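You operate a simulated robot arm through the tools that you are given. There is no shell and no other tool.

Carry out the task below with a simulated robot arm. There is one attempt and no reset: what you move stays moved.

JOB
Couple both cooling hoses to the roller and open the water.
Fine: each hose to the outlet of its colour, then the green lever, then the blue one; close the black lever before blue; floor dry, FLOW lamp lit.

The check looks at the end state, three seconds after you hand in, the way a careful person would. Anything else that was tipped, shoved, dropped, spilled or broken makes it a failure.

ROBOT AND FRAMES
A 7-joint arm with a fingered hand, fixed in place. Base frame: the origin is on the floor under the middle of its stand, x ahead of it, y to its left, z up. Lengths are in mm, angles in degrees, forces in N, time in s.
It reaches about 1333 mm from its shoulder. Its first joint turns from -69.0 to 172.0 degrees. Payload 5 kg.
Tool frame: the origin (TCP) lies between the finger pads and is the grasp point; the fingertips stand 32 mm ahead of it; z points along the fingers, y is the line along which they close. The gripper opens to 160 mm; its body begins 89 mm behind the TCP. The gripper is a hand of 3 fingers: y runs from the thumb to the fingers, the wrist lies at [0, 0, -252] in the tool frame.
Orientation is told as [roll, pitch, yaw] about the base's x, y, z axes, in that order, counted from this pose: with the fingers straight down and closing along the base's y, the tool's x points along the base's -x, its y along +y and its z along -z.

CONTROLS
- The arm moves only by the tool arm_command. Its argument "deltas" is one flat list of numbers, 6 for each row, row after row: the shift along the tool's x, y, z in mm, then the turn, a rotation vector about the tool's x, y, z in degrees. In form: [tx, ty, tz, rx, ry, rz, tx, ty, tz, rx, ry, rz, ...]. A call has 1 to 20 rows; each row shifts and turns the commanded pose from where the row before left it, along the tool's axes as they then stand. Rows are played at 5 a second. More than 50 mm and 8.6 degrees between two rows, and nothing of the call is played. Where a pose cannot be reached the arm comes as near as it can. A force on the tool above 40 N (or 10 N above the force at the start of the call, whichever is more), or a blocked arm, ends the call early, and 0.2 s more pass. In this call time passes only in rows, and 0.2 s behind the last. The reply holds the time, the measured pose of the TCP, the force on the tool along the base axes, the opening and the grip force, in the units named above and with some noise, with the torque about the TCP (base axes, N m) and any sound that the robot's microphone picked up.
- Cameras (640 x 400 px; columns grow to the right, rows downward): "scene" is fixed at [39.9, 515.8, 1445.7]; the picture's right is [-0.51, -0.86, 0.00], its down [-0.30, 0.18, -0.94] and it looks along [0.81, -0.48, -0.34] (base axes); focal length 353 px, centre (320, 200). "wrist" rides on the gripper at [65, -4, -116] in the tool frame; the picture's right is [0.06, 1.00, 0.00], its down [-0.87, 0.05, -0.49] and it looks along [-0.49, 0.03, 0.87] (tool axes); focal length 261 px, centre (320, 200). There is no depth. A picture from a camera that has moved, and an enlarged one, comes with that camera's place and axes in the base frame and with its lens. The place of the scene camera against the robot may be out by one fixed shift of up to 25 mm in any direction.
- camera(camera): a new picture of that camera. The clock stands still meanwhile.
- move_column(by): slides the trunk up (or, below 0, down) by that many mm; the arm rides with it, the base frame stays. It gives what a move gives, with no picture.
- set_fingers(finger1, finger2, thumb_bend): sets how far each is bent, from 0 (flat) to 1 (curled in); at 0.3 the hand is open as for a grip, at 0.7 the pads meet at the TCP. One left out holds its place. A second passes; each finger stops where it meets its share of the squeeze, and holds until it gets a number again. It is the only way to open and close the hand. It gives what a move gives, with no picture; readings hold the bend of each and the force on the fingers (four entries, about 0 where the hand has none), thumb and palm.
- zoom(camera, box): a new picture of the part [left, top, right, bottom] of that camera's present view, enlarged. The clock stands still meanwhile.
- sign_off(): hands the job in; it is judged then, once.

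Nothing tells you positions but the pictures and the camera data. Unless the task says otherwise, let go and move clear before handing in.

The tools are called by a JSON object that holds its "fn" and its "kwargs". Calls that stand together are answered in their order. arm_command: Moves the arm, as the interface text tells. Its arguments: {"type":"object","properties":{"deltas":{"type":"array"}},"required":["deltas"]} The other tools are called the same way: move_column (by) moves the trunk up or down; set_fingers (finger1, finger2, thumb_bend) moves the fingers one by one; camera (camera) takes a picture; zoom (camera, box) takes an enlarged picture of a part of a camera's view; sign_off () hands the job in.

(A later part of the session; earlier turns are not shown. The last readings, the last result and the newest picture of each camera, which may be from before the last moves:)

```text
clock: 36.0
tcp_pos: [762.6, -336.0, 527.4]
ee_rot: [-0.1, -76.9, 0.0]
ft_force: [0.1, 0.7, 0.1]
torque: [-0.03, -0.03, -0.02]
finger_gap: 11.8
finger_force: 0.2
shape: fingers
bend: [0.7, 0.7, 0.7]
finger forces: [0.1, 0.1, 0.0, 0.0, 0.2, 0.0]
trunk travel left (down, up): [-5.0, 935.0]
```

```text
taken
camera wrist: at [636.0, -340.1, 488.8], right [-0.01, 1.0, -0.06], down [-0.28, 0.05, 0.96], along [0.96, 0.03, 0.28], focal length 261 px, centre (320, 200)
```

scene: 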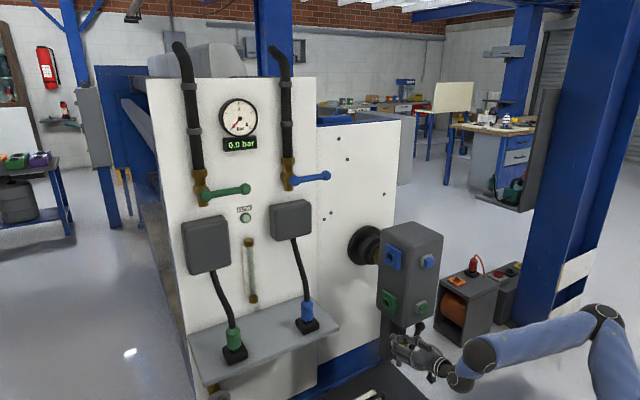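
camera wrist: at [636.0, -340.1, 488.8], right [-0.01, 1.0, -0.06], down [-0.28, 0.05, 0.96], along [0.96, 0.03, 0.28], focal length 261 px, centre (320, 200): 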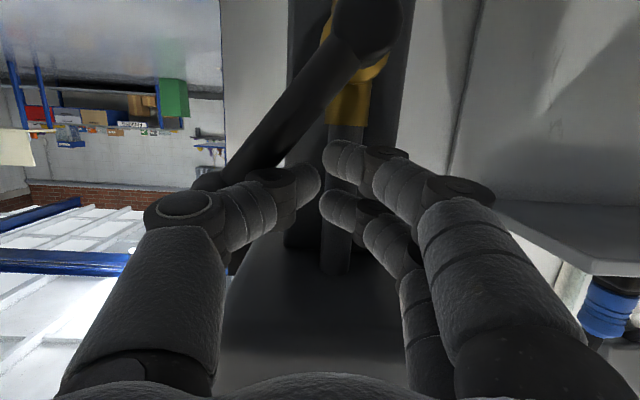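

The black lever moves freely with almost no force and is now at about 46°. I'll continue the arc down to horizontal.

{"fn": "arm_command", "kwargs": {"deltas": [1.5, -12, 0.3, 0, 0, 0, 1.5, -12, 0.3, 0, 0, 0, 6.3, -9.5, 1.5, 0, 0, 0, 6.3, -9.5, 1.5, 0, 0, 0, 7.8, -7, 1.8, 0, 0, 0, 7.8, -7, 1.8, 0, 0, 0]}}

{"fn": "camera", "kwargs": {"camera": "wrist"}}

{"fn": "zoom", "kwargs": {"camera": "scene", "box": [340, 280, 500, 400]}}

```text
clock: 37.4
tcp_pos: [763.4, -394.3, 495.9]
ee_rot: [0.1, -76.9, -0.1]
ft_force: [0.6, 0.0, 0.6]
torque: [0.0, 0.02, -0.01]
finger_gap: 12.5
finger_force: 0.3
shape: fingers
bend: [0.7, 0.7, 0.7]
finger forces: [0.2, 0.0, 0.0, 0.1, 0.0, 0.1]
trunk travel left (down, up): [-5.0, 935.0]
```

```text
taken
camera wrist: at [635.8, -398.1, 456.2], right [-0.01, 1.0, -0.06], down [-0.28, 0.05, 0.96], along [0.96, 0.03, 0.28], focal length 261 px, centre (320, 200)
```

wrist: 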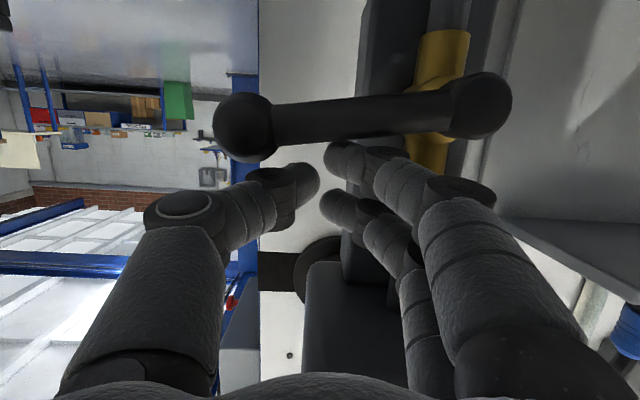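

```text
3.33 times, centred on (420, 340) of scene
camera zoom: at [39.9, 515.8, 1445.7], right [-0.51, -0.86, 0.0], down [-0.3, 0.18, -0.94], along [0.81, -0.48, -0.34], focal length 1176 px, centre (-13, -267)
```

zoom: 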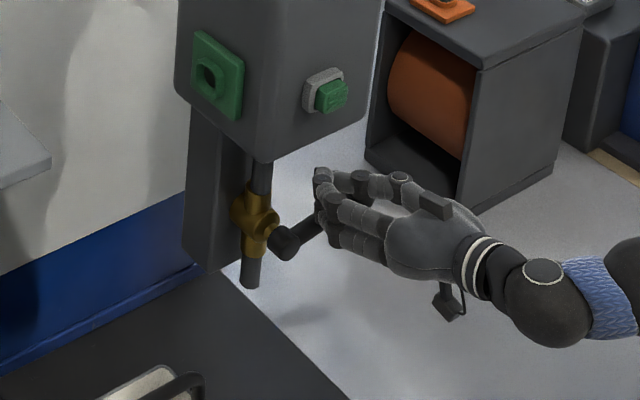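

The black lever is about 8° short of horizontal. I'll push down in small steps until it meets its stop.

{"fn": "arm_command", "kwargs": {"deltas": [6, -1.5, 1.4, 0, 0, 0, 6, -1, 1.4, 0, 0, 0, 5, 0, 1.2, 0, 0, 0]}}

{"fn": "camera", "kwargs": {"camera": "wrist"}}

```text
clock: 38.2
tcp_pos: [762.9, -396.4, 481.3]
ee_rot: [0.1, -77.2, -0.3]
ft_force: [2.9, 0.8, 22.6]
torque: [0.3, -0.48, -0.02]
finger_gap: 12.2
finger_force: 11.6
shape: fingers
bend: [0.7, 0.7, 0.7]
finger forces: [24.1, 0.1, 0.0, 0.0, 0.0, 0.1]
trunk travel left (down, up): [-5.0, 935.0]
```

```text
taken
camera wrist: at [635.8, -400.4, 442.3], right [-0.01, 1.0, -0.06], down [-0.29, 0.05, 0.96], along [0.96, 0.03, 0.29], focal length 261 px, centre (320, 200)
```

wrist: 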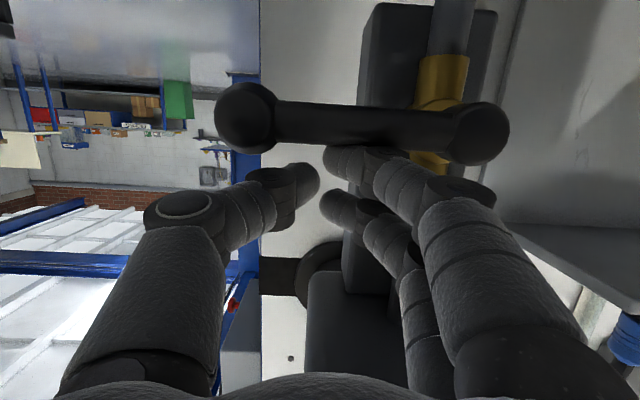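

The lever is now exactly horizontal against its stop (22 N), so the black valve is closed. I'll lift off and back out the way I came.

{"fn": "arm_command", "kwargs": {"deltas": [-10, 0, -3, 0, 0, 0, -15, 0, -30, 0, 0, 0, 0, 20, -30, 0, 0, 0, 0, 40, -10, 0, 0, 0, 0, 40, 0, 0, 0, 0, 0, 40, 0, 0, 0, 0, 0, 40, 0, 0, 0, 0]}}

{"fn": "camera", "kwargs": {"camera": "scene"}}

{"fn": "zoom", "kwargs": {"camera": "scene", "box": [340, 280, 500, 400]}}

```text
clock: 40.0
tcp_pos: [553.6, -227.1, 164.1]
ee_rot: [19.1, -38.8, -27.0]
ft_force: [-0.5, 0.2, -0.5]
torque: [0.03, -0.03, 0.05]
finger_gap: 12.1
finger_force: 0.1
shape: fingers
bend: [0.7, 0.7, 0.7]
finger forces: [0.0, 0.0, 0.0, 0.0, 0.0, 0.0]
out of reach, approached as far as the arm can: row 4, 5, 6
trunk travel left (down, up): [-5.0, 935.0]
stopped in row 7: the arm was blocked; the commanded pose is now the measured one
```

```text
taken
```

scene: 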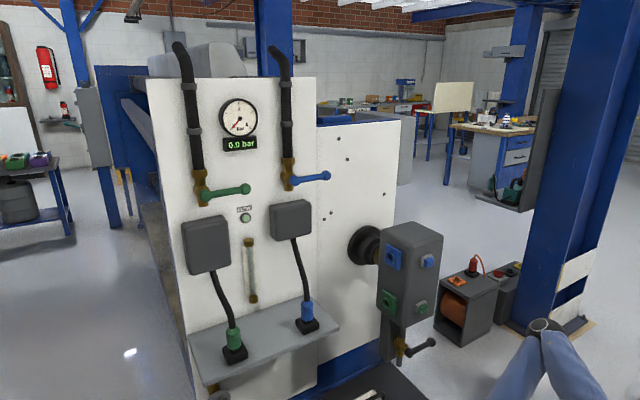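

```text
3.33 times, centred on (420, 340) of scene
camera zoom: at [39.9, 515.8, 1445.7], right [-0.51, -0.86, 0.0], down [-0.3, 0.18, -0.94], along [0.81, -0.48, -0.34], focal length 1176 px, centre (-13, -267)
```

zoom: 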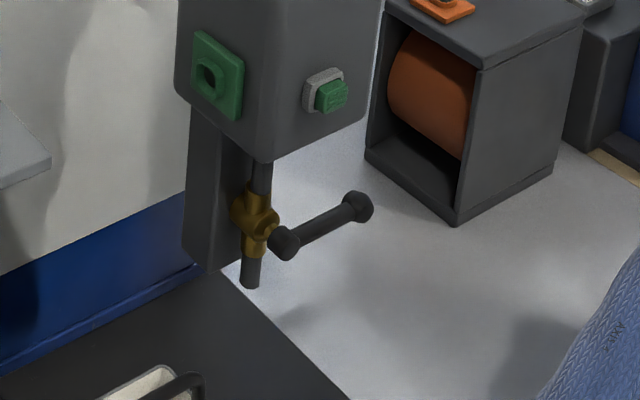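

The black lever is closed, but the retreat crossed a region the arm could not reach and the hand dropped low, to z about 164. I'll look around before moving again.

{"fn": "camera", "kwargs": {"camera": "wrist"}}

```text
taken
camera wrist: at [428.8, -211.1, 206.0], right [0.2, 0.96, 0.22], down [0.28, -0.27, 0.92], along [0.94, -0.12, -0.33], focal length 261 px, centre (320, 200)
```

wrist: 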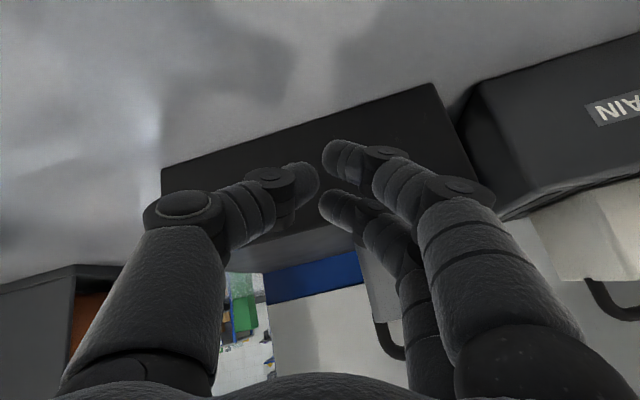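

The hand is hovering in front of the floor boxes with zero force and no sign of contact. I'll raise the trunk straight up to get clear.

{"fn": "move_column", "kwargs": {"by": 300}}

{"fn": "camera", "kwargs": {"camera": "scene"}}

{"fn": "camera", "kwargs": {"camera": "wrist"}}

```text
clock: 43.0
tcp_pos: [553.8, -227.3, 464.3]
ee_rot: [19.2, -39.0, -27.0]
ft_force: [0.0, 0.1, -0.1]
torque: [0.0, 0.03, -0.03]
finger_gap: 11.9
finger_force: 0.0
shape: fingers
bend: [0.7, 0.7, 0.7]
finger forces: [0.0, 0.0, 0.0, 0.0, 0.1, 0.1]
trunk travel left (down, up): [-305.0, 635.0]
```

```text
taken
```

scene: 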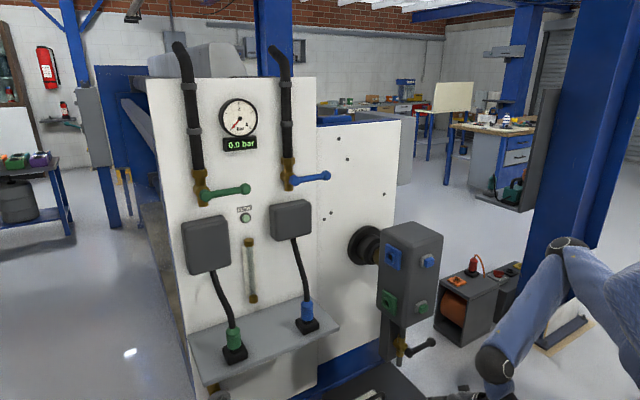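

```text
taken
camera wrist: at [429.3, -210.6, 506.2], right [0.2, 0.96, 0.22], down [0.28, -0.27, 0.92], along [0.94, -0.12, -0.32], focal length 261 px, centre (320, 200)
```

wrist: 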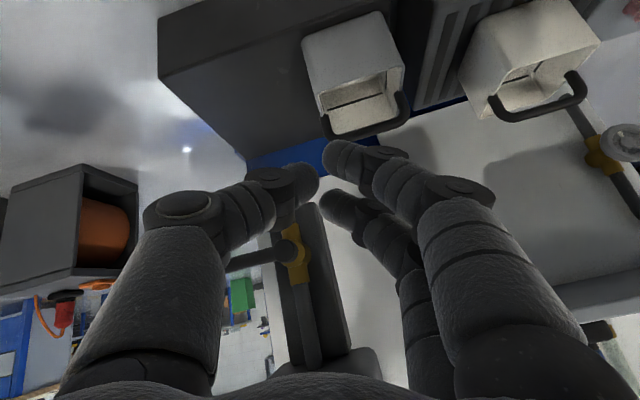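

The buckets and other items look undisturbed. I'll raise further, restore a normal hand orientation, and bring the arm back to the middle.

{"fn": "move_column", "kwargs": {"by": 350}}

{"fn": "arm_command", "kwargs": {"deltas": [0, 0, 0, 0.1, -1.8, -6.9, 0, 0, 0, 0.1, -1.8, -6.9, 0, 0, 0, 0.1, -1.8, -6.9]}}

{"fn": "camera", "kwargs": {"camera": "scene"}}

```text
clock: 46.4
tcp_pos: [552.7, -226.9, 814.6]
ee_rot: [19.0, -38.9, -26.9]
ft_force: [-0.3, 0.4, -0.4]
torque: [0.03, 0.01, -0.01]
finger_gap: 12.2
finger_force: 0.0
shape: fingers
bend: [0.7, 0.7, 0.7]
finger forces: [0.0, 0.1, 0.1, 0.1, 0.0, 0.0]
trunk travel left (down, up): [-655.0, 285.0]
```

```text
clock: 47.2
tcp_pos: [545.5, -228.5, 804.1]
ee_rot: [7.3, -44.8, -9.0]
ft_force: [-1.1, 0.5, -0.1]
torque: [-0.01, -0.01, 0.03]
finger_gap: 12.1
finger_force: 0.1
shape: fingers
bend: [0.7, 0.7, 0.7]
finger forces: [0.0, 0.0, 0.1, 0.0, 0.0, 0.0]
out of reach, approached as far as the arm can: row 2, 3
trunk travel left (down, up): [-655.0, 285.0]
```

```text
taken
```

scene: 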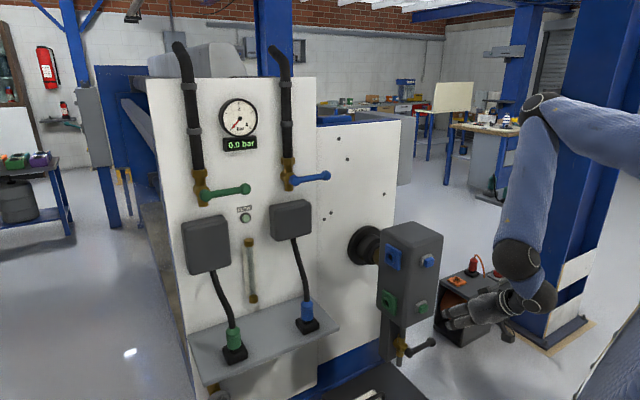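

{"fn": "arm_command", "kwargs": {"deltas": [0, 30, 0, 0, 0, 0, 0, 30, 0, 0, 0, 0]}}

```text
clock: 47.8
tcp_pos: [561.7, -174.9, 809.1]
ee_rot: [6.8, -44.3, -8.8]
ft_force: [0.6, 1.2, 0.0]
torque: [-0.07, -0.02, -0.08]
finger_gap: 12.1
finger_force: 0.0
shape: fingers
bend: [0.7, 0.7, 0.7]
finger forces: [0.0, 0.0, 0.0, 0.0, 0.0, 0.0]
out of reach, approached as far as the arm can: row 1, 2
trunk travel left (down, up): [-655.0, 285.0]
```

{"fn": "arm_command", "kwargs": {"deltas": [-12.9, 37.6, 0.3, 0, 0, 0, -12.9, 37.6, 0.3, 0, 0, 0, -12.9, 37.6, 0.3, 0, 0, 0, -12.9, 37.6, 0.3, 0, 0, 0, -12.9, 37.6, 0.3, 0, 0, 0]}}

{"fn": "camera", "kwargs": {"camera": "scene"}}

```text
clock: 49.0
tcp_pos: [618.3, 5.7, 867.1]
ee_rot: [6.8, -44.6, -8.9]
ft_force: [-0.2, 0.1, 0.3]
torque: [-0.03, -0.03, -0.02]
finger_gap: 12.4
finger_force: 0.1
shape: fingers
bend: [0.7, 0.7, 0.7]
finger forces: [0.0, 0.0, 0.0, 0.0, 0.0, 0.1]
trunk travel left (down, up): [-655.0, 285.0]
```

```text
taken
```

scene: 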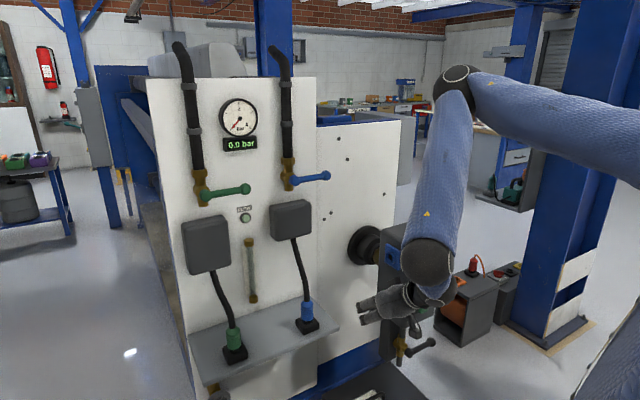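

The arm is back in a usable posture. I'll straighten the orientation and raise the hand relative to the trunk, so the trunk can come down again for horizontal work.

{"fn": "arm_command", "kwargs": {"deltas": [0, 0, 0, 0.4, -3.3, -6.3, -30, 13, -22, 0, 0, 0, -30, 13, -22, 0, 0, 0, -30, 13, -22, 0, 0, 0, -30, 13, -22, 0, 0, 0, -30, 13, -22, 0, 0, 0, -30, 13, -22, 0, 0, 0]}}

{"fn": "move_column", "kwargs": {"by": -250}}

{"fn": "camera", "kwargs": {"camera": "scene"}}

```text
clock: 50.6
tcp_pos: [641.8, 81.6, 1091.2]
ee_rot: [0.1, -48.4, -0.2]
ft_force: [0.1, 1.0, -0.1]
torque: [0.02, 0.0, 0.0]
finger_gap: 12.3
finger_force: 0.1
shape: fingers
bend: [0.7, 0.7, 0.7]
finger forces: [0.1, 0.0, 0.1, 0.0, 0.0, 0.0]
trunk travel left (down, up): [-655.0, 285.0]
```

```text
clock: 53.2
tcp_pos: [642.6, 81.5, 841.1]
ee_rot: [0.1, -48.2, -0.1]
ft_force: [0.2, -0.7, -0.1]
torque: [0.0, 0.0, 0.02]
finger_gap: 12.1
finger_force: 0.1
shape: fingers
bend: [0.7, 0.7, 0.7]
finger forces: [0.0, 0.0, 0.1, 0.0, 0.0, 0.1]
trunk travel left (down, up): [-405.0, 535.0]
```

```text
taken
```

scene: 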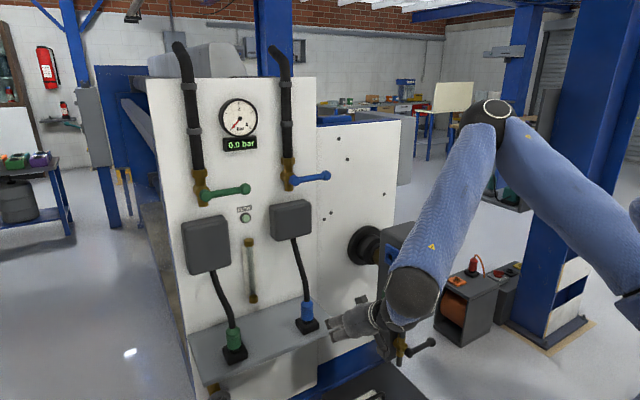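

{"fn": "arm_command", "kwargs": {"deltas": [-28.6, 0, -25.6, 0, 0, 0, -28.6, 0, -25.6, 0, 0, 0, -28.6, 0, -25.6, 0, 0, 0, -28.6, 0, -25.6, 0, 0, 0, -28.6, 0, -25.6, 0, 0, 0, -28.6, 0, -25.6, 0, 0, 0]}}

{"fn": "move_column", "kwargs": {"by": -300}}

{"fn": "set_fingers", "kwargs": {"finger1": 0.3, "finger2": 0.3, "thumb_bend": 0.3}}

{"fn": "camera", "kwargs": {"camera": "scene"}}

{"fn": "camera", "kwargs": {"camera": "wrist"}}

```text
clock: 54.6
tcp_pos: [638.9, 81.3, 1073.3]
ee_rot: [0.0, -48.3, -0.1]
ft_force: [-0.9, -0.8, -0.1]
torque: [0.01, 0.01, 0.02]
finger_gap: 12.3
finger_force: 0.0
shape: fingers
bend: [0.7, 0.7, 0.7]
finger forces: [0.1, 0.1, 0.0, 0.1, 0.0, 0.0]
trunk travel left (down, up): [-405.0, 535.0]
```

```text
clock: 57.6
tcp_pos: [640.1, 80.4, 771.8]
ee_rot: [0.2, -48.3, -0.2]
ft_force: [-0.6, -1.0, 0.4]
torque: [-0.01, -0.03, 0.0]
finger_gap: 12.4
finger_force: 0.1
shape: fingers
bend: [0.7, 0.7, 0.7]
finger forces: [0.0, 0.0, 0.1, 0.0, 0.1, 0.0]
trunk travel left (down, up): [-105.0, 835.0]
```

```text
clock: 58.6
tcp_pos: [640.3, 81.3, 772.4]
ee_rot: [0.1, -48.3, -0.2]
ft_force: [1.4, 0.2, 0.8]
torque: [-0.01, -0.01, 0.02]
finger_gap: 167.5
finger_force: 0.1
shape: fingers
bend: [0.3, 0.3, 0.3]
finger forces: [0.0, 0.0, 0.0, 0.0, 0.0, 0.1]
trunk travel left (down, up): [-105.0, 835.0]
```

```text
taken
```

scene: 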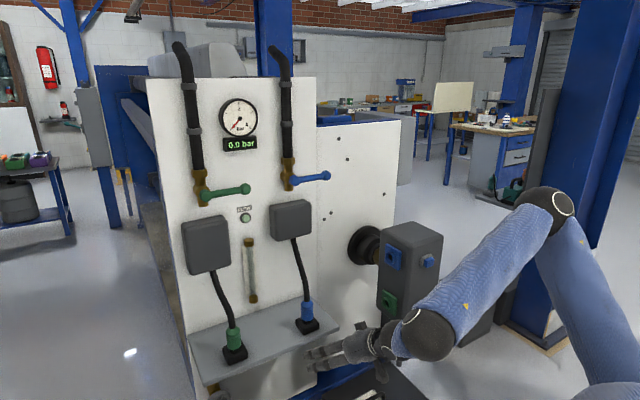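

```text
taken
camera wrist: at [510.4, 77.1, 798.8], right [-0.04, 1.0, -0.05], down [0.21, 0.05, 0.98], along [0.98, 0.03, -0.21], focal length 261 px, centre (320, 200)
```

wrist: 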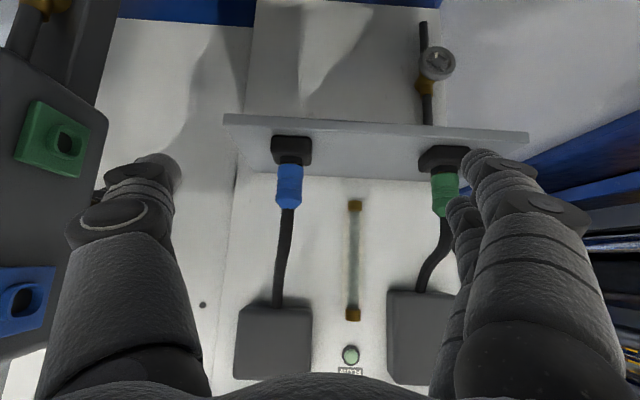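

Both docks are in clear view. I'll move forward to about (740, 40, 700) in front of the blue connector and level the hand.

{"fn": "arm_command", "kwargs": {"deltas": [-4.2, -13.7, 40.9, 0, 0, 0, -4.2, -13.7, 40.9, 0, 0, 0, -4.2, -13.7, 40.9, 0, 0, 0, 0, 0, 0, 0, -7, 0, 0, 0, 0, 0, -7, 0, 0, 0, 0, 0, -7, 0, 0, 0, 0, 0, -7, 0, 0, 0, 0, 0, -7, 0]}}

{"fn": "camera", "kwargs": {"camera": "wrist"}}

{"fn": "camera", "kwargs": {"camera": "scene"}}

```text
clock: 60.4
tcp_pos: [740.7, 38.4, 699.6]
ee_rot: [0.1, -83.6, -0.1]
ft_force: [0.3, -0.1, -0.6]
torque: [0.02, -0.02, -0.01]
finger_gap: 168.0
finger_force: 0.0
shape: fingers
bend: [0.3, 0.3, 0.3]
finger forces: [0.0, 0.1, 0.0, 0.0, 0.0, 0.0]
trunk travel left (down, up): [-105.0, 835.0]
```

```text
taken
camera wrist: at [618.1, 35.5, 647.1], right [-0.01, 1.0, -0.06], down [-0.39, 0.05, 0.92], along [0.92, 0.03, 0.39], focal length 261 px, centre (320, 200)
```

wrist: 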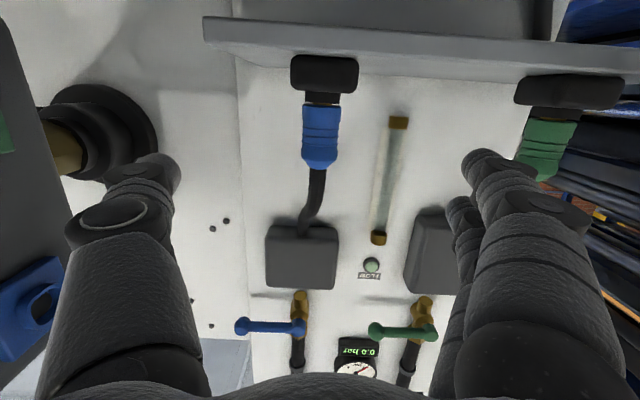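

```text
taken
```

scene: 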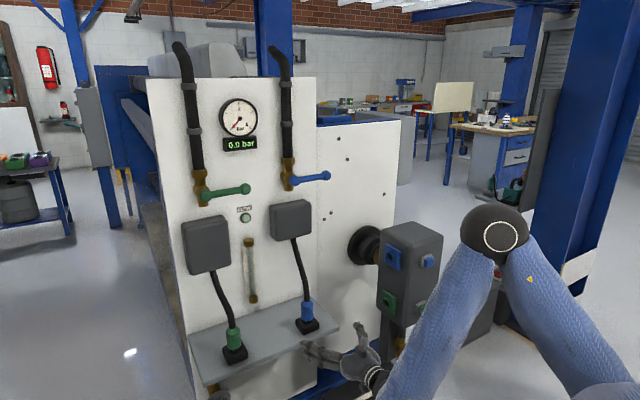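

{"fn": "zoom", "kwargs": {"camera": "wrist", "box": [260, 40, 390, 180]}}

```text
2.86 times, centred on (325, 110) of wrist
camera zoom: at [618.1, 35.5, 647.1], right [-0.01, 1.0, -0.06], down [-0.39, 0.05, 0.92], along [0.92, 0.03, 0.39], focal length 745 px, centre (306, 457)
```

zoom: 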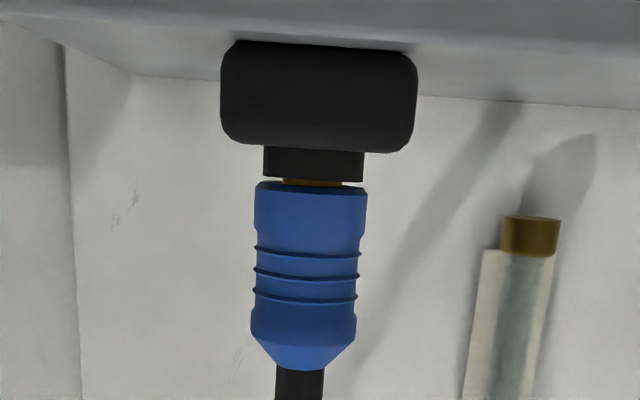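

The blue connector body spans z 661–714 (taper to 731), is 41 mm across, and sits at about (903, 40). I'll finish levelling and line up at y 40, z 694.

{"fn": "arm_command", "kwargs": {"deltas": [0, 0, 0, 0, -6.4, 0, 5, 2, 30, 0, 0, 0]}}

{"fn": "camera", "kwargs": {"camera": "wrist"}}

```text
clock: 61.2
tcp_pos: [781.2, 14.0, 711.0]
ee_rot: [86.8, -86.2, -89.2]
ft_force: [0.7, -0.4, 0.5]
torque: [0.0, -0.02, 0.0]
finger_gap: 167.9
finger_force: 0.0
shape: fingers
bend: [0.3, 0.3, 0.3]
finger forces: [0.0, 0.0, 0.0, 0.0, 0.0, 0.0]
trunk travel left (down, up): [-105.0, 835.0]
stopped in row 2: the arm was blocked; the commanded pose is now the measured one
```

```text
taken
camera wrist: at [665.5, 19.0, 646.1], right [0.04, 1.0, 0.0], down [-0.49, 0.02, 0.87], along [0.87, -0.04, 0.49], focal length 261 px, centre (320, 200)
```

wrist: 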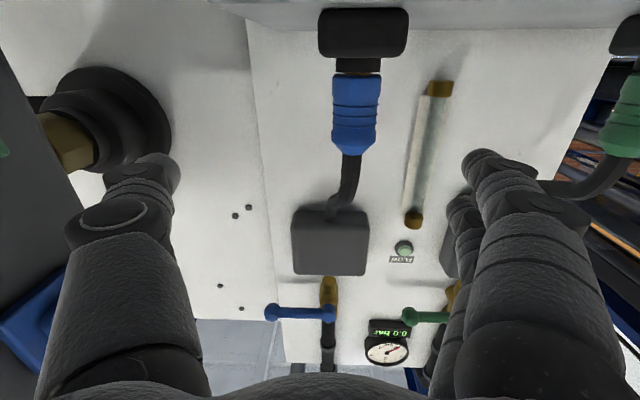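

The wrist is at its bend limit with an exactly level hand. I'll use a 12° down-tilt at the dock, which becomes a 12° yaw at the port and gives more clearance from the box, so I'm correcting the orientation to pitch -78.

{"fn": "arm_command", "kwargs": {"deltas": [0, 0, 0, -1.1, 6, -1.9, 0, 0, 0, -1.1, 6, -1.9]}}

```text
clock: 61.8
tcp_pos: [779.8, 17.6, 711.5]
ee_rot: [-0.5, -77.9, 1.1]
ft_force: [-1.0, 0.8, -0.1]
torque: [-0.01, 0.01, -0.11]
finger_gap: 168.2
finger_force: 0.1
shape: fingers
bend: [0.3, 0.3, 0.3]
finger forces: [0.0, 0.0, 0.0, 0.0, 0.1, 0.1]
trunk travel left (down, up): [-105.0, 835.0]
```

{"fn": "arm_command", "kwargs": {"deltas": [0.7, 11.5, 20.6, 0, 0, 0, 0.7, 11.5, 20.6, 0, 0, 0]}}

{"fn": "camera", "kwargs": {"camera": "wrist"}}

{"fn": "camera", "kwargs": {"camera": "scene"}}

```text
clock: 62.4
tcp_pos: [819.4, 38.8, 702.1]
ee_rot: [-0.2, -78.0, 0.8]
ft_force: [-0.1, -0.2, 1.0]
torque: [0.01, 0.03, -0.01]
finger_gap: 168.1
finger_force: 0.0
shape: fingers
bend: [0.3, 0.3, 0.3]
finger forces: [0.1, 0.0, 0.0, 0.0, 0.0, 0.0]
trunk travel left (down, up): [-105.0, 835.0]
```

```text
taken
camera wrist: at [692.7, 33.6, 661.1], right [-0.02, 1.0, -0.06], down [-0.3, 0.05, 0.95], along [0.95, 0.04, 0.3], focal length 261 px, centre (320, 200)
```

wrist: 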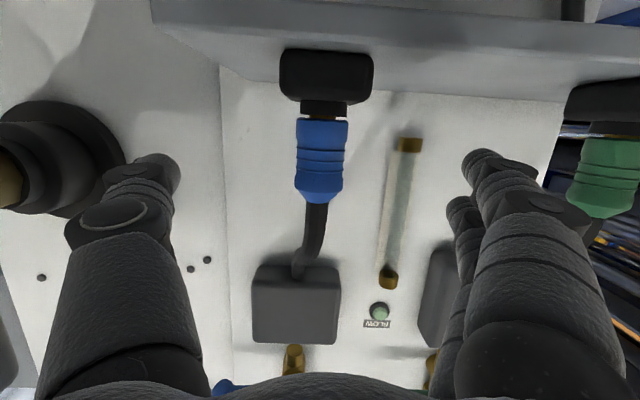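

```text
taken
```

scene: 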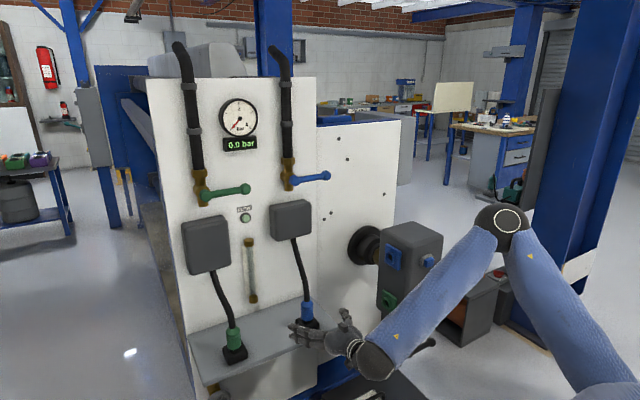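

{"fn": "zoom", "kwargs": {"camera": "wrist", "box": [260, 90, 390, 220]}}

```text
3.08 times, centred on (325, 155) of wrist
camera zoom: at [692.7, 33.6, 661.1], right [-0.02, 1.0, -0.06], down [-0.3, 0.05, 0.95], along [0.95, 0.04, 0.3], focal length 802 px, centre (305, 338)
```

zoom: 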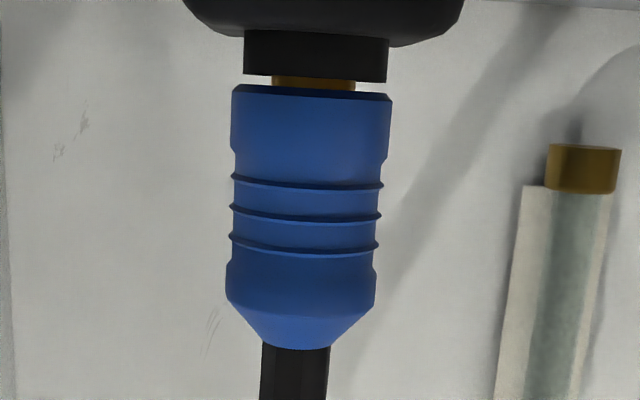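

The connector axis is at about x 912, y 40. I'll advance so the TCP sits on its axis at z 694.

{"fn": "arm_command", "kwargs": {"deltas": [-3.7, 0.4, 30.4, 0, 0, 0, -3.7, 0.4, 30.4, 0, 0, 0, -3.7, 0.4, 30.4, 0, 0, 0]}}

{"fn": "camera", "kwargs": {"camera": "wrist"}}

{"fn": "zoom", "kwargs": {"camera": "scene", "box": [230, 260, 410, 380]}}

```text
clock: 63.2
tcp_pos: [911.8, 41.5, 694.7]
ee_rot: [-0.1, -78.0, 0.7]
ft_force: [0.3, 0.2, 0.7]
torque: [-0.01, 0.01, -0.03]
finger_gap: 168.2
finger_force: 0.0
shape: fingers
bend: [0.3, 0.3, 0.3]
finger forces: [0.0, 0.0, 0.0, 0.1, 0.1, 0.0]
trunk travel left (down, up): [-105.0, 835.0]
```

```text
taken
camera wrist: at [785.2, 37.0, 653.6], right [-0.02, 1.0, -0.06], down [-0.3, 0.05, 0.95], along [0.95, 0.04, 0.3], focal length 261 px, centre (320, 200)
```

wrist: 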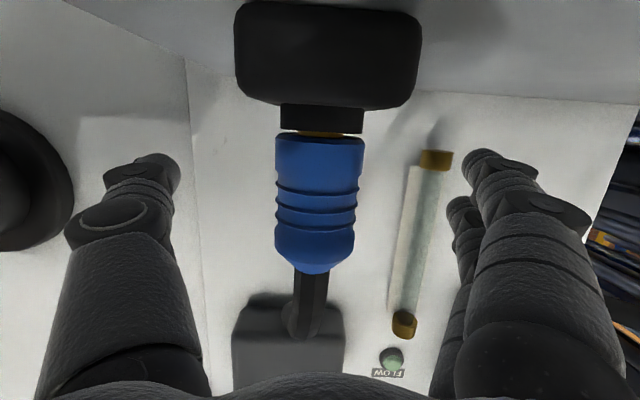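

```text
3.33 times, centred on (320, 320) of scene
camera zoom: at [39.9, 515.8, 1445.7], right [-0.51, -0.86, 0.0], down [-0.3, 0.18, -0.94], along [0.81, -0.48, -0.34], focal length 1176 px, centre (320, -200)
```

zoom: 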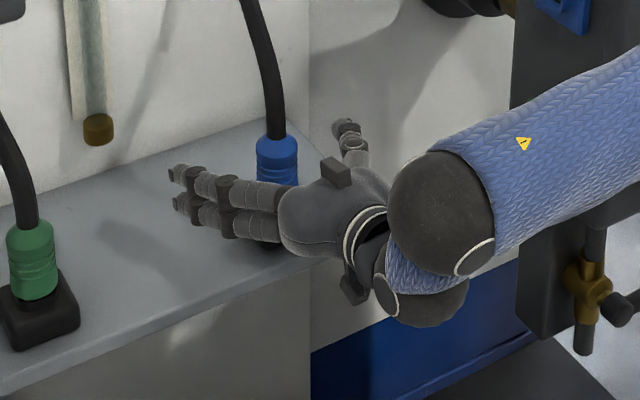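

The connector is centred between the thumb and fingers. I'll close the hand on it.

{"fn": "set_fingers", "kwargs": {"finger1": 0.7, "finger2": 0.7, "thumb_bend": 0.7}}

{"fn": "camera", "kwargs": {"camera": "wrist"}}

```text
clock: 64.2
tcp_pos: [911.6, 41.0, 694.1]
ee_rot: [-0.1, -78.0, 0.4]
ft_force: [12.9, -4.8, 1.5]
torque: [0.03, -0.05, 0.17]
finger_gap: 28.6
finger_force: 9.6
shape: fingers
bend: [0.66, 0.68, 0.67]
finger forces: [4.5, 2.3, 0.0, 0.0, 12.6, 0.0]
trunk travel left (down, up): [-105.0, 835.0]
```

```text
taken
camera wrist: at [785.7, 35.9, 653.2], right [-0.02, 1.0, -0.06], down [-0.3, 0.05, 0.95], along [0.95, 0.04, 0.3], focal length 261 px, centre (320, 200)
```

wrist: 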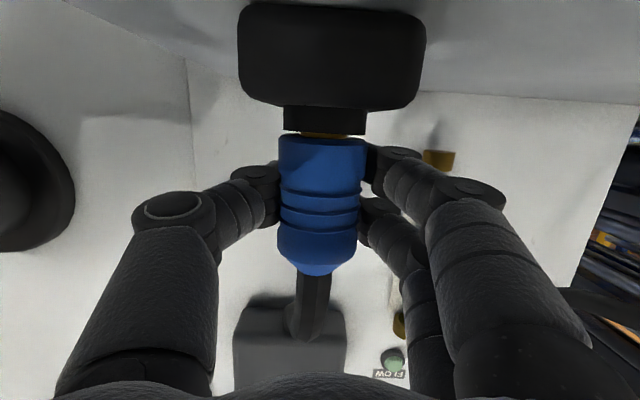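

The fingers closed slightly past the connector's centre, with a 13 N push along x. I'll reopen, back off 9 mm and regrip so the pads sit on the diameter.

{"fn": "set_fingers", "kwargs": {"finger1": 0.5, "finger2": 0.5, "thumb_bend": 0.5}}

{"fn": "arm_command", "kwargs": {"deltas": [1.9, 0, -8.8, 0, 0, 0]}}

{"fn": "set_fingers", "kwargs": {"finger1": 0.7, "finger2": 0.7, "thumb_bend": 0.7}}

{"fn": "camera", "kwargs": {"camera": "wrist"}}

```text
clock: 65.2
tcp_pos: [911.4, 40.6, 693.7]
ee_rot: [0.0, -78.0, 0.5]
ft_force: [1.0, 0.5, 0.0]
torque: [0.0, -0.03, 0.0]
finger_gap: 86.6
finger_force: 0.0
shape: fingers
bend: [0.5, 0.5, 0.5]
finger forces: [0.0, 0.0, 0.0, 0.1, 0.1, 0.0]
trunk travel left (down, up): [-105.0, 835.0]
```

```text
clock: 65.6
tcp_pos: [902.7, 41.4, 693.7]
ee_rot: [0.1, -78.1, 0.5]
ft_force: [-0.7, -0.2, -0.5]
torque: [-0.02, -0.02, 0.02]
finger_gap: 86.8
finger_force: 0.0
shape: fingers
bend: [0.5, 0.5, 0.5]
finger forces: [0.0, 0.1, 0.1, 0.0, 0.0, 0.1]
trunk travel left (down, up): [-105.0, 835.0]
```

```text
clock: 66.6
tcp_pos: [902.5, 41.4, 694.0]
ee_rot: [0.1, -78.0, 0.5]
ft_force: [9.3, -1.9, 1.3]
torque: [0.05, -0.12, 0.07]
finger_gap: 35.9
finger_force: 13.5
shape: fingers
bend: [0.64, 0.65, 0.66]
finger forces: [6.7, 5.2, 0.0, 0.1, 14.5, 0.1]
trunk travel left (down, up): [-105.0, 835.0]
```

```text
taken
camera wrist: at [776.6, 36.2, 653.2], right [-0.02, 1.0, -0.06], down [-0.3, 0.05, 0.95], along [0.95, 0.04, 0.3], focal length 261 px, centre (320, 200)
```

wrist: 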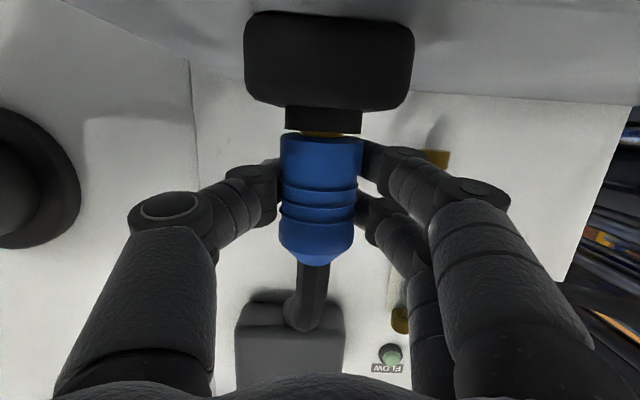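

Better, but still slightly past centre. I'll regrip once more 8 mm farther back.

{"fn": "set_fingers", "kwargs": {"finger1": 0.5, "finger2": 0.5, "thumb_bend": 0.5}}

{"fn": "arm_command", "kwargs": {"deltas": [1.7, 0, -7.8, 0, 0, 0]}}

{"fn": "set_fingers", "kwargs": {"finger1": 0.7, "finger2": 0.7, "thumb_bend": 0.7}}

{"fn": "camera", "kwargs": {"camera": "wrist"}}

```text
clock: 67.6
tcp_pos: [902.7, 41.1, 694.2]
ee_rot: [-0.1, -78.0, 0.5]
ft_force: [0.2, -1.0, -0.8]
torque: [-0.01, -0.02, -0.01]
finger_gap: 86.8
finger_force: 0.1
shape: fingers
bend: [0.5, 0.5, 0.5]
finger forces: [0.0, 0.0, 0.1, 0.0, 0.0, 0.1]
trunk travel left (down, up): [-105.0, 835.0]
```

```text
clock: 68.0
tcp_pos: [894.2, 40.5, 694.7]
ee_rot: [-0.1, -78.0, 0.5]
ft_force: [0.1, -0.3, 0.0]
torque: [-0.03, 0.0, 0.01]
finger_gap: 86.4
finger_force: 0.0
shape: fingers
bend: [0.5, 0.5, 0.5]
finger forces: [0.0, 0.0, 0.0, 0.0, 0.0, 0.0]
trunk travel left (down, up): [-105.0, 835.0]
```

```text
clock: 69.0
tcp_pos: [894.8, 40.3, 694.2]
ee_rot: [0.0, -78.1, 0.4]
ft_force: [12.7, -1.1, 1.8]
torque: [0.05, -0.15, 0.11]
finger_gap: 40.7
finger_force: 16.2
shape: fingers
bend: [0.62, 0.64, 0.65]
finger forces: [8.4, 7.1, 0.0, 0.1, 16.4, 0.0]
trunk travel left (down, up): [-105.0, 835.0]
```

```text
taken
camera wrist: at [768.9, 35.9, 652.5], right [-0.02, 1.0, -0.06], down [-0.3, 0.05, 0.95], along [0.95, 0.04, 0.3], focal length 261 px, centre (320, 200)
```

wrist: 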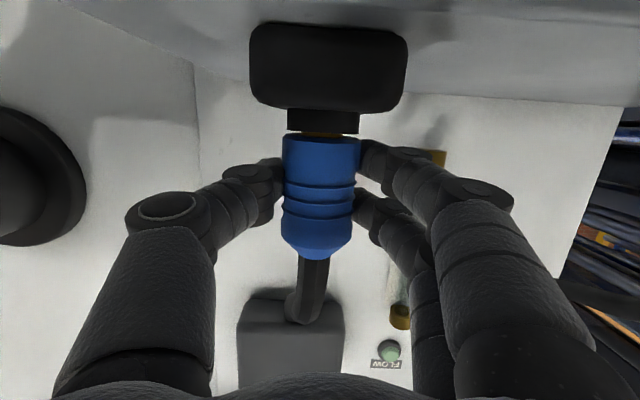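

The grip is balanced: 8 and 7 N on the fingers, 16 N on the thumb, gap 41 mm. I'll pull straight up out of the dock in small steps.

{"fn": "arm_command", "kwargs": {"deltas": [-4.9, 0, -1.04, 0, 0, 0, -4.9, 0, -1.04, 0, 0, 0]}}

{"fn": "zoom", "kwargs": {"camera": "wrist", "box": [230, 60, 430, 280]}}

```text
clock: 69.6
tcp_pos: [894.0, 40.6, 704.0]
ee_rot: [-0.1, -77.9, 0.6]
ft_force: [0.4, 0.1, -0.7]
torque: [-0.02, 0.03, -0.03]
finger_gap: 40.2
finger_force: 14.8
shape: fingers
bend: [0.63, 0.64, 0.66]
finger forces: [8.3, 7.3, 0.0, 0.0, 14.7, 0.1]
trunk travel left (down, up): [-105.0, 835.0]
```

```text
1.82 times, centred on (330, 170) of wrist
camera zoom: at [766.9, 36.3, 663.2], right [-0.02, 1.0, -0.06], down [-0.3, 0.05, 0.95], along [0.95, 0.04, 0.3], focal length 474 px, centre (302, 254)
```

zoom: 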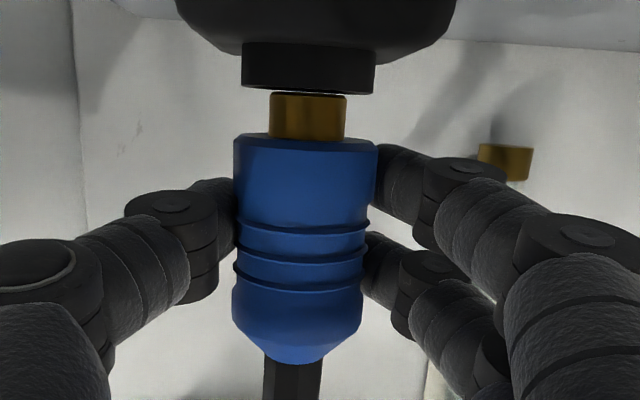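

The connector lifts with the hand and its brass plug is showing. I'll keep lifting until the plug clears the dock.

{"fn": "arm_command", "kwargs": {"deltas": [-9.8, 0, -2.08, 0, 0, 0, -9.8, 0, -2.08, 0, 0, 0, -9.8, 0, -2.08, 0, 0, 0, -9.8, 0, -2.08, 0, 0, 0, -9.8, 0, -2.08, 0, 0, 0]}}

{"fn": "camera", "kwargs": {"camera": "wrist"}}

{"fn": "zoom", "kwargs": {"camera": "scene", "box": [230, 240, 410, 380]}}

```text
clock: 70.8
tcp_pos: [893.2, 41.1, 753.3]
ee_rot: [0.0, -78.0, 0.5]
ft_force: [0.4, -0.3, -1.4]
torque: [0.0, 0.02, -0.02]
finger_gap: 40.4
finger_force: 15.4
shape: fingers
bend: [0.63, 0.64, 0.66]
finger forces: [8.4, 7.2, 0.0, 0.0, 14.7, 0.0]
trunk travel left (down, up): [-105.0, 835.0]
```

```text
taken
camera wrist: at [768.1, 35.8, 712.6], right [-0.02, 1.0, -0.06], down [-0.3, 0.05, 0.95], along [0.95, 0.04, 0.3], focal length 261 px, centre (320, 200)
```

wrist: 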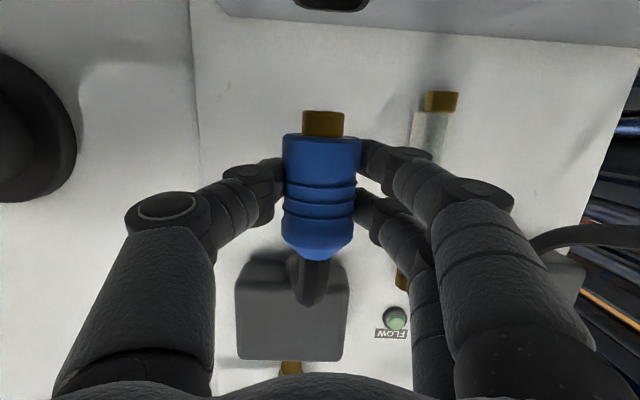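

```text
2.86 times, centred on (320, 310) of scene
camera zoom: at [39.9, 515.8, 1445.7], right [-0.51, -0.86, 0.0], down [-0.3, 0.18, -0.94], along [0.81, -0.48, -0.34], focal length 1008 px, centre (320, -114)
```

zoom: 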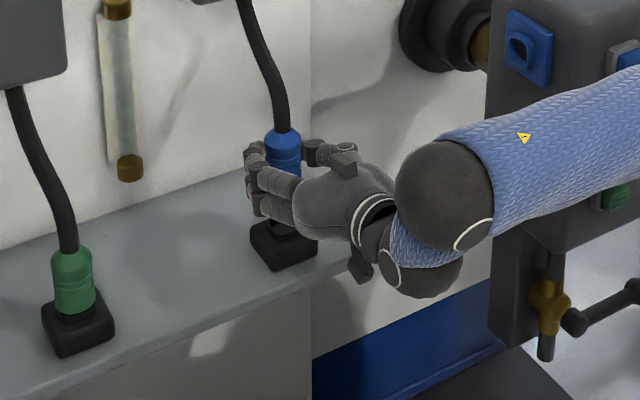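

{"fn": "zoom", "kwargs": {"camera": "wrist", "box": [250, 90, 400, 270]}}

```text
2.22 times, centred on (325, 180) of wrist
camera zoom: at [768.1, 35.8, 712.6], right [-0.02, 1.0, -0.06], down [-0.3, 0.05, 0.95], along [0.95, 0.04, 0.3], focal length 579 px, centre (309, 244)
```

zoom: 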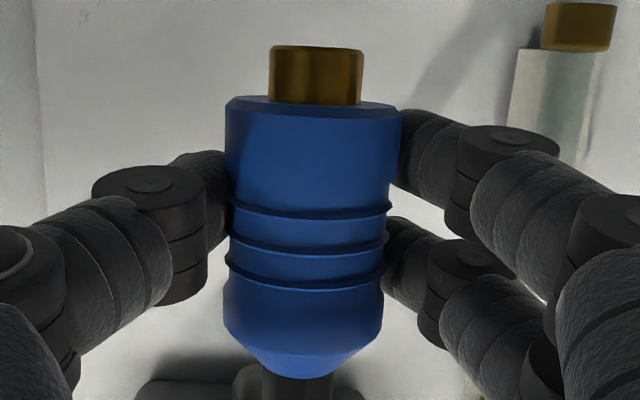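

The plug is fully out: a brass plug about 20 mm long, with the body face 33 mm from the TCP. I'll carry it back and up to about (800, 0, 840) before rotating.

{"fn": "arm_command", "kwargs": {"deltas": [-16.4, -10.3, -27.3, 0, 0, 0, -16.4, -10.3, -27.3, 0, 0, 0, -16.4, -10.3, -27.3, 0, 0, 0, -16.4, -10.3, -27.3, 0, 0, 0]}}

{"fn": "camera", "kwargs": {"camera": "scene"}}

```text
clock: 71.8
tcp_pos: [802.7, -1.3, 839.2]
ee_rot: [-0.1, -77.9, 0.5]
ft_force: [0.1, -0.8, -1.5]
torque: [-0.01, -0.03, -0.02]
finger_gap: 39.9
finger_force: 15.4
shape: fingers
bend: [0.63, 0.64, 0.66]
finger forces: [8.3, 7.2, 0.0, 0.0, 14.6, 0.1]
trunk travel left (down, up): [-105.0, 835.0]
```

```text
taken
```

scene: 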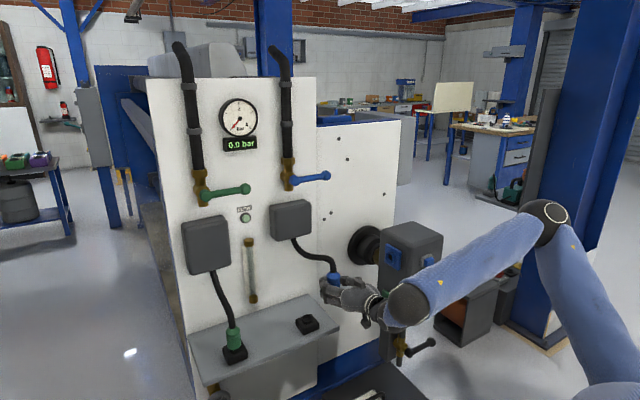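

Everything follows smoothly. I'll rotate the connector about base x so its tip turns from down to -y, in two stages.

{"fn": "arm_command", "kwargs": {"deltas": [0, 0, 0, 1.7, 0, -8.0, 0, 0, 0, 1.7, 0, -8.0, 0, 0, 0, 1.7, 0, -8.0, 0, 0, 0, 1.7, 0, -8.0, 0, 0, 0, 1.7, 0, -8.0, 0, 0, 0, 1.7, 0, -8.0]}}

```text
clock: 73.2
tcp_pos: [802.6, -1.2, 839.8]
ee_rot: [-79.9, -39.8, 74.9]
ft_force: [0.2, -0.8, -2.0]
torque: [0.04, 0.04, 0.06]
finger_gap: 39.9
finger_force: 15.2
shape: fingers
bend: [0.63, 0.64, 0.66]
finger forces: [8.7, 7.6, 0.0, 0.0, 14.2, 0.1]
trunk travel left (down, up): [-105.0, 835.0]
```

{"fn": "arm_command", "kwargs": {"deltas": [0, 0, 0, 1.7, 0, -8.0, 0, 0, 0, 1.7, 0, -8.0, 0, 0, 0, 1.7, 0, -8.0, 0, 0, 0, 1.7, 0, -8.0, 0, 0, 0, 1.7, 0, -8.0]}}

{"fn": "camera", "kwargs": {"camera": "scene"}}

{"fn": "camera", "kwargs": {"camera": "wrist"}}

```text
clock: 74.4
tcp_pos: [801.9, -1.1, 840.1]
ee_rot: [-90.0, 0.1, 78.5]
ft_force: [-0.3, -0.4, -1.7]
torque: [-0.04, 0.03, 0.01]
finger_gap: 40.1
finger_force: 15.3
shape: fingers
bend: [0.63, 0.64, 0.66]
finger forces: [8.7, 7.8, 0.0, 0.0, 13.8, 0.0]
trunk travel left (down, up): [-105.0, 835.0]
```

```text
taken
```

scene: 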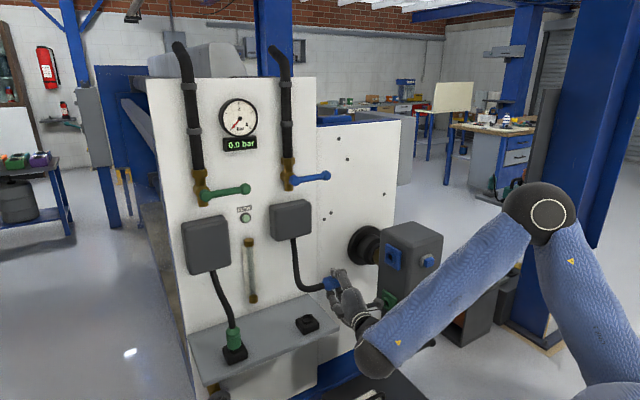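

```text
taken
camera wrist: at [675.9, -41.8, 844.1], right [-0.01, -0.06, -1.0], down [-0.31, 0.95, -0.06], along [0.95, 0.31, -0.03], focal length 261 px, centre (320, 200)
```

wrist: 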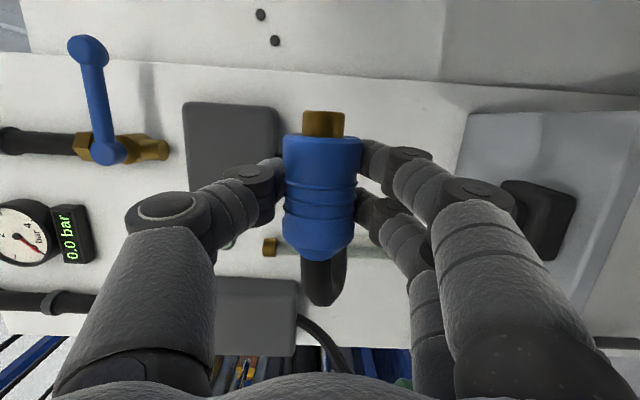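

The tip now points to -y with no slip in the hand. I'll move to a pre-insertion point about 30 mm short of the blue port.

{"fn": "arm_command", "kwargs": {"deltas": [32, -5, 4.2, 0, 0, 0, 32, -5, 4.2, 0, 0, 0, 32, -5, 4.2, 0, 0, 0, 32, -5, 4.2, 0, 0, 0]}}

{"fn": "camera", "kwargs": {"camera": "wrist"}}

{"fn": "camera", "kwargs": {"camera": "scene"}}

{"fn": "zoom", "kwargs": {"camera": "scene", "box": [330, 220, 460, 310]}}

```text
clock: 75.4
tcp_pos: [794.1, -128.7, 862.4]
ee_rot: [-90.0, 0.0, 78.6]
ft_force: [-0.2, 1.2, -1.1]
torque: [-0.01, 0.0, -0.05]
finger_gap: 39.9
finger_force: 14.8
shape: fingers
bend: [0.63, 0.64, 0.66]
finger forces: [8.7, 7.7, 0.0, 0.1, 13.9, 0.0]
trunk travel left (down, up): [-105.0, 835.0]
```

```text
taken
camera wrist: at [667.2, -169.5, 864.6], right [-0.01, -0.06, -1.0], down [-0.31, 0.95, -0.05], along [0.95, 0.31, -0.03], focal length 261 px, centre (320, 200)
```

wrist: 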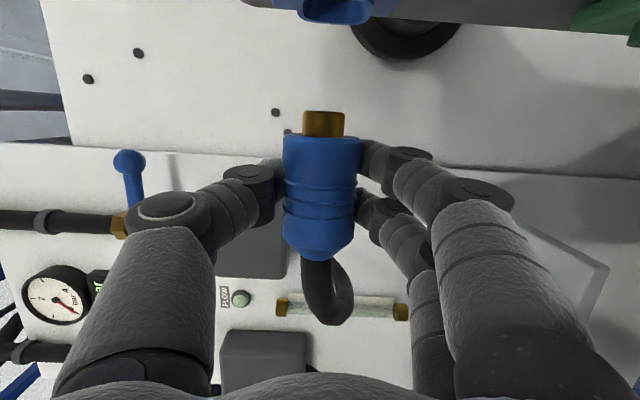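

```text
taken
```

scene: 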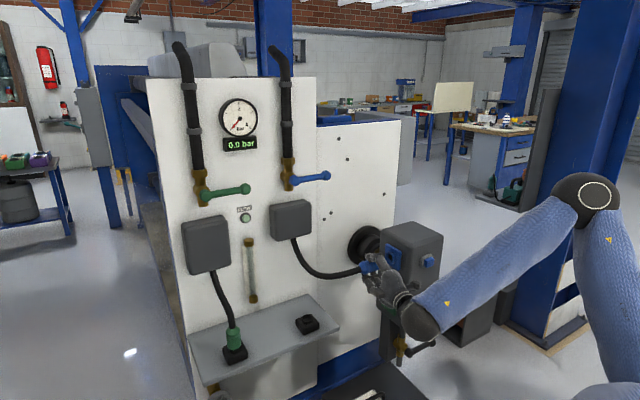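

```text
4.44 times, centred on (395, 265) of scene
camera zoom: at [39.9, 515.8, 1445.7], right [-0.51, -0.86, 0.0], down [-0.3, 0.18, -0.94], along [0.81, -0.48, -0.34], focal length 1568 px, centre (-13, -89)
```

zoom: 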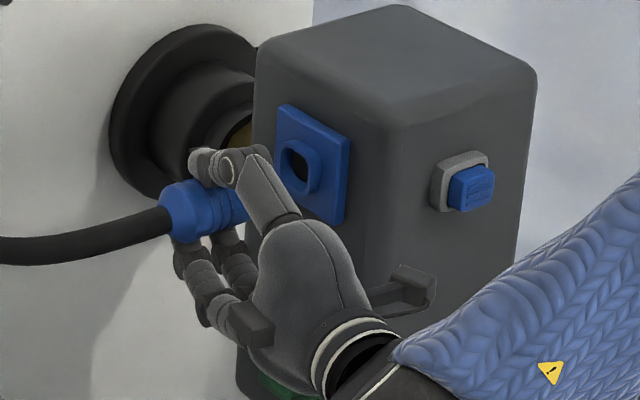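

{"fn": "zoom", "kwargs": {"camera": "wrist", "box": [250, 0, 410, 150]}}

```text
2.67 times, centred on (330, 75) of wrist
camera zoom: at [667.2, -169.5, 864.6], right [-0.01, -0.06, -1.0], down [-0.31, 0.95, -0.05], along [0.95, 0.31, -0.03], focal length 695 px, centre (293, 533)
```

zoom: 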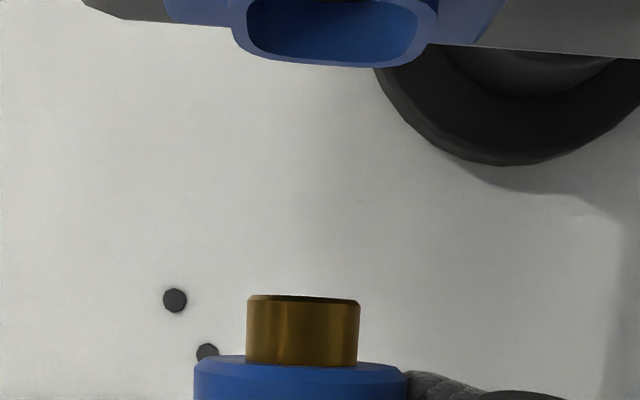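

{"fn": "zoom", "kwargs": {"camera": "scene", "box": [355, 235, 415, 275]}}

```text
10.00 times, centred on (385, 255) of scene
camera zoom: at [39.9, 515.8, 1445.7], right [-0.51, -0.86, 0.0], down [-0.3, 0.18, -0.94], along [0.81, -0.48, -0.34], focal length 3527 px, centre (-330, -350)
```

zoom: 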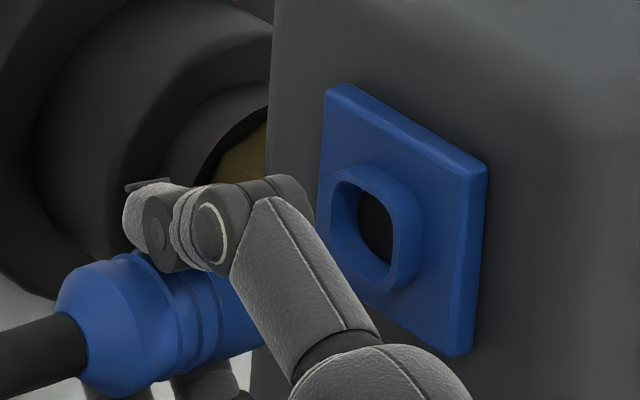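

In the wrist view the plug and port heights agree within 2 mm, but the x alignment is ambiguous. I'll move 20 mm closer and compare again.

{"fn": "arm_command", "kwargs": {"deltas": [9.8, 0, 2, 0, 0, 0, 9.8, 0, 2, 0, 0, 0]}}

{"fn": "zoom", "kwargs": {"camera": "wrist", "box": [240, 0, 420, 150]}}

{"fn": "zoom", "kwargs": {"camera": "scene", "box": [355, 235, 415, 275]}}

```text
clock: 76.0
tcp_pos: [792.0, -150.3, 861.7]
ee_rot: [-89.9, 0.1, 78.5]
ft_force: [-0.9, -0.5, -1.7]
torque: [0.0, 0.0, -0.01]
finger_gap: 39.9
finger_force: 15.6
shape: fingers
bend: [0.63, 0.64, 0.66]
finger forces: [8.6, 7.8, 0.0, 0.0, 13.8, 0.1]
trunk travel left (down, up): [-105.0, 835.0]
```

```text
2.67 times, centred on (330, 75) of wrist
camera zoom: at [666.3, -190.9, 864.4], right [-0.01, -0.06, -1.0], down [-0.31, 0.95, -0.05], along [0.95, 0.31, -0.03], focal length 695 px, centre (293, 533)
```

zoom: 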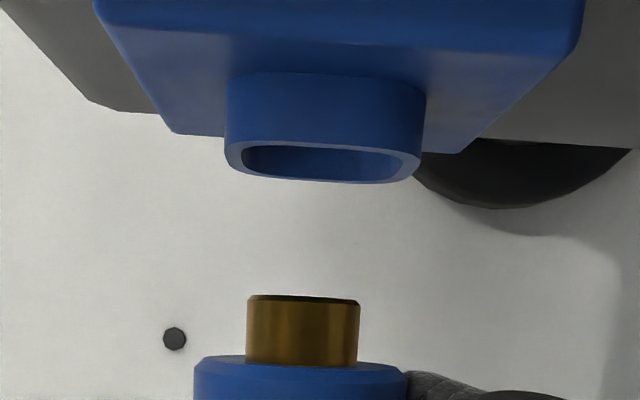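

```text
10.00 times, centred on (385, 255) of scene
camera zoom: at [39.9, 515.8, 1445.7], right [-0.51, -0.86, 0.0], down [-0.3, 0.18, -0.94], along [0.81, -0.48, -0.34], focal length 3527 px, centre (-330, -350)
```

zoom: 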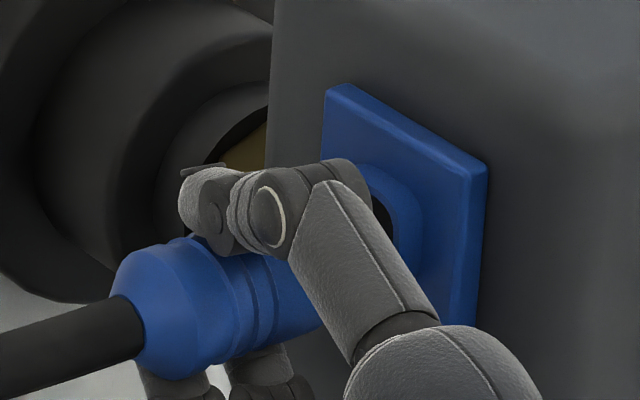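

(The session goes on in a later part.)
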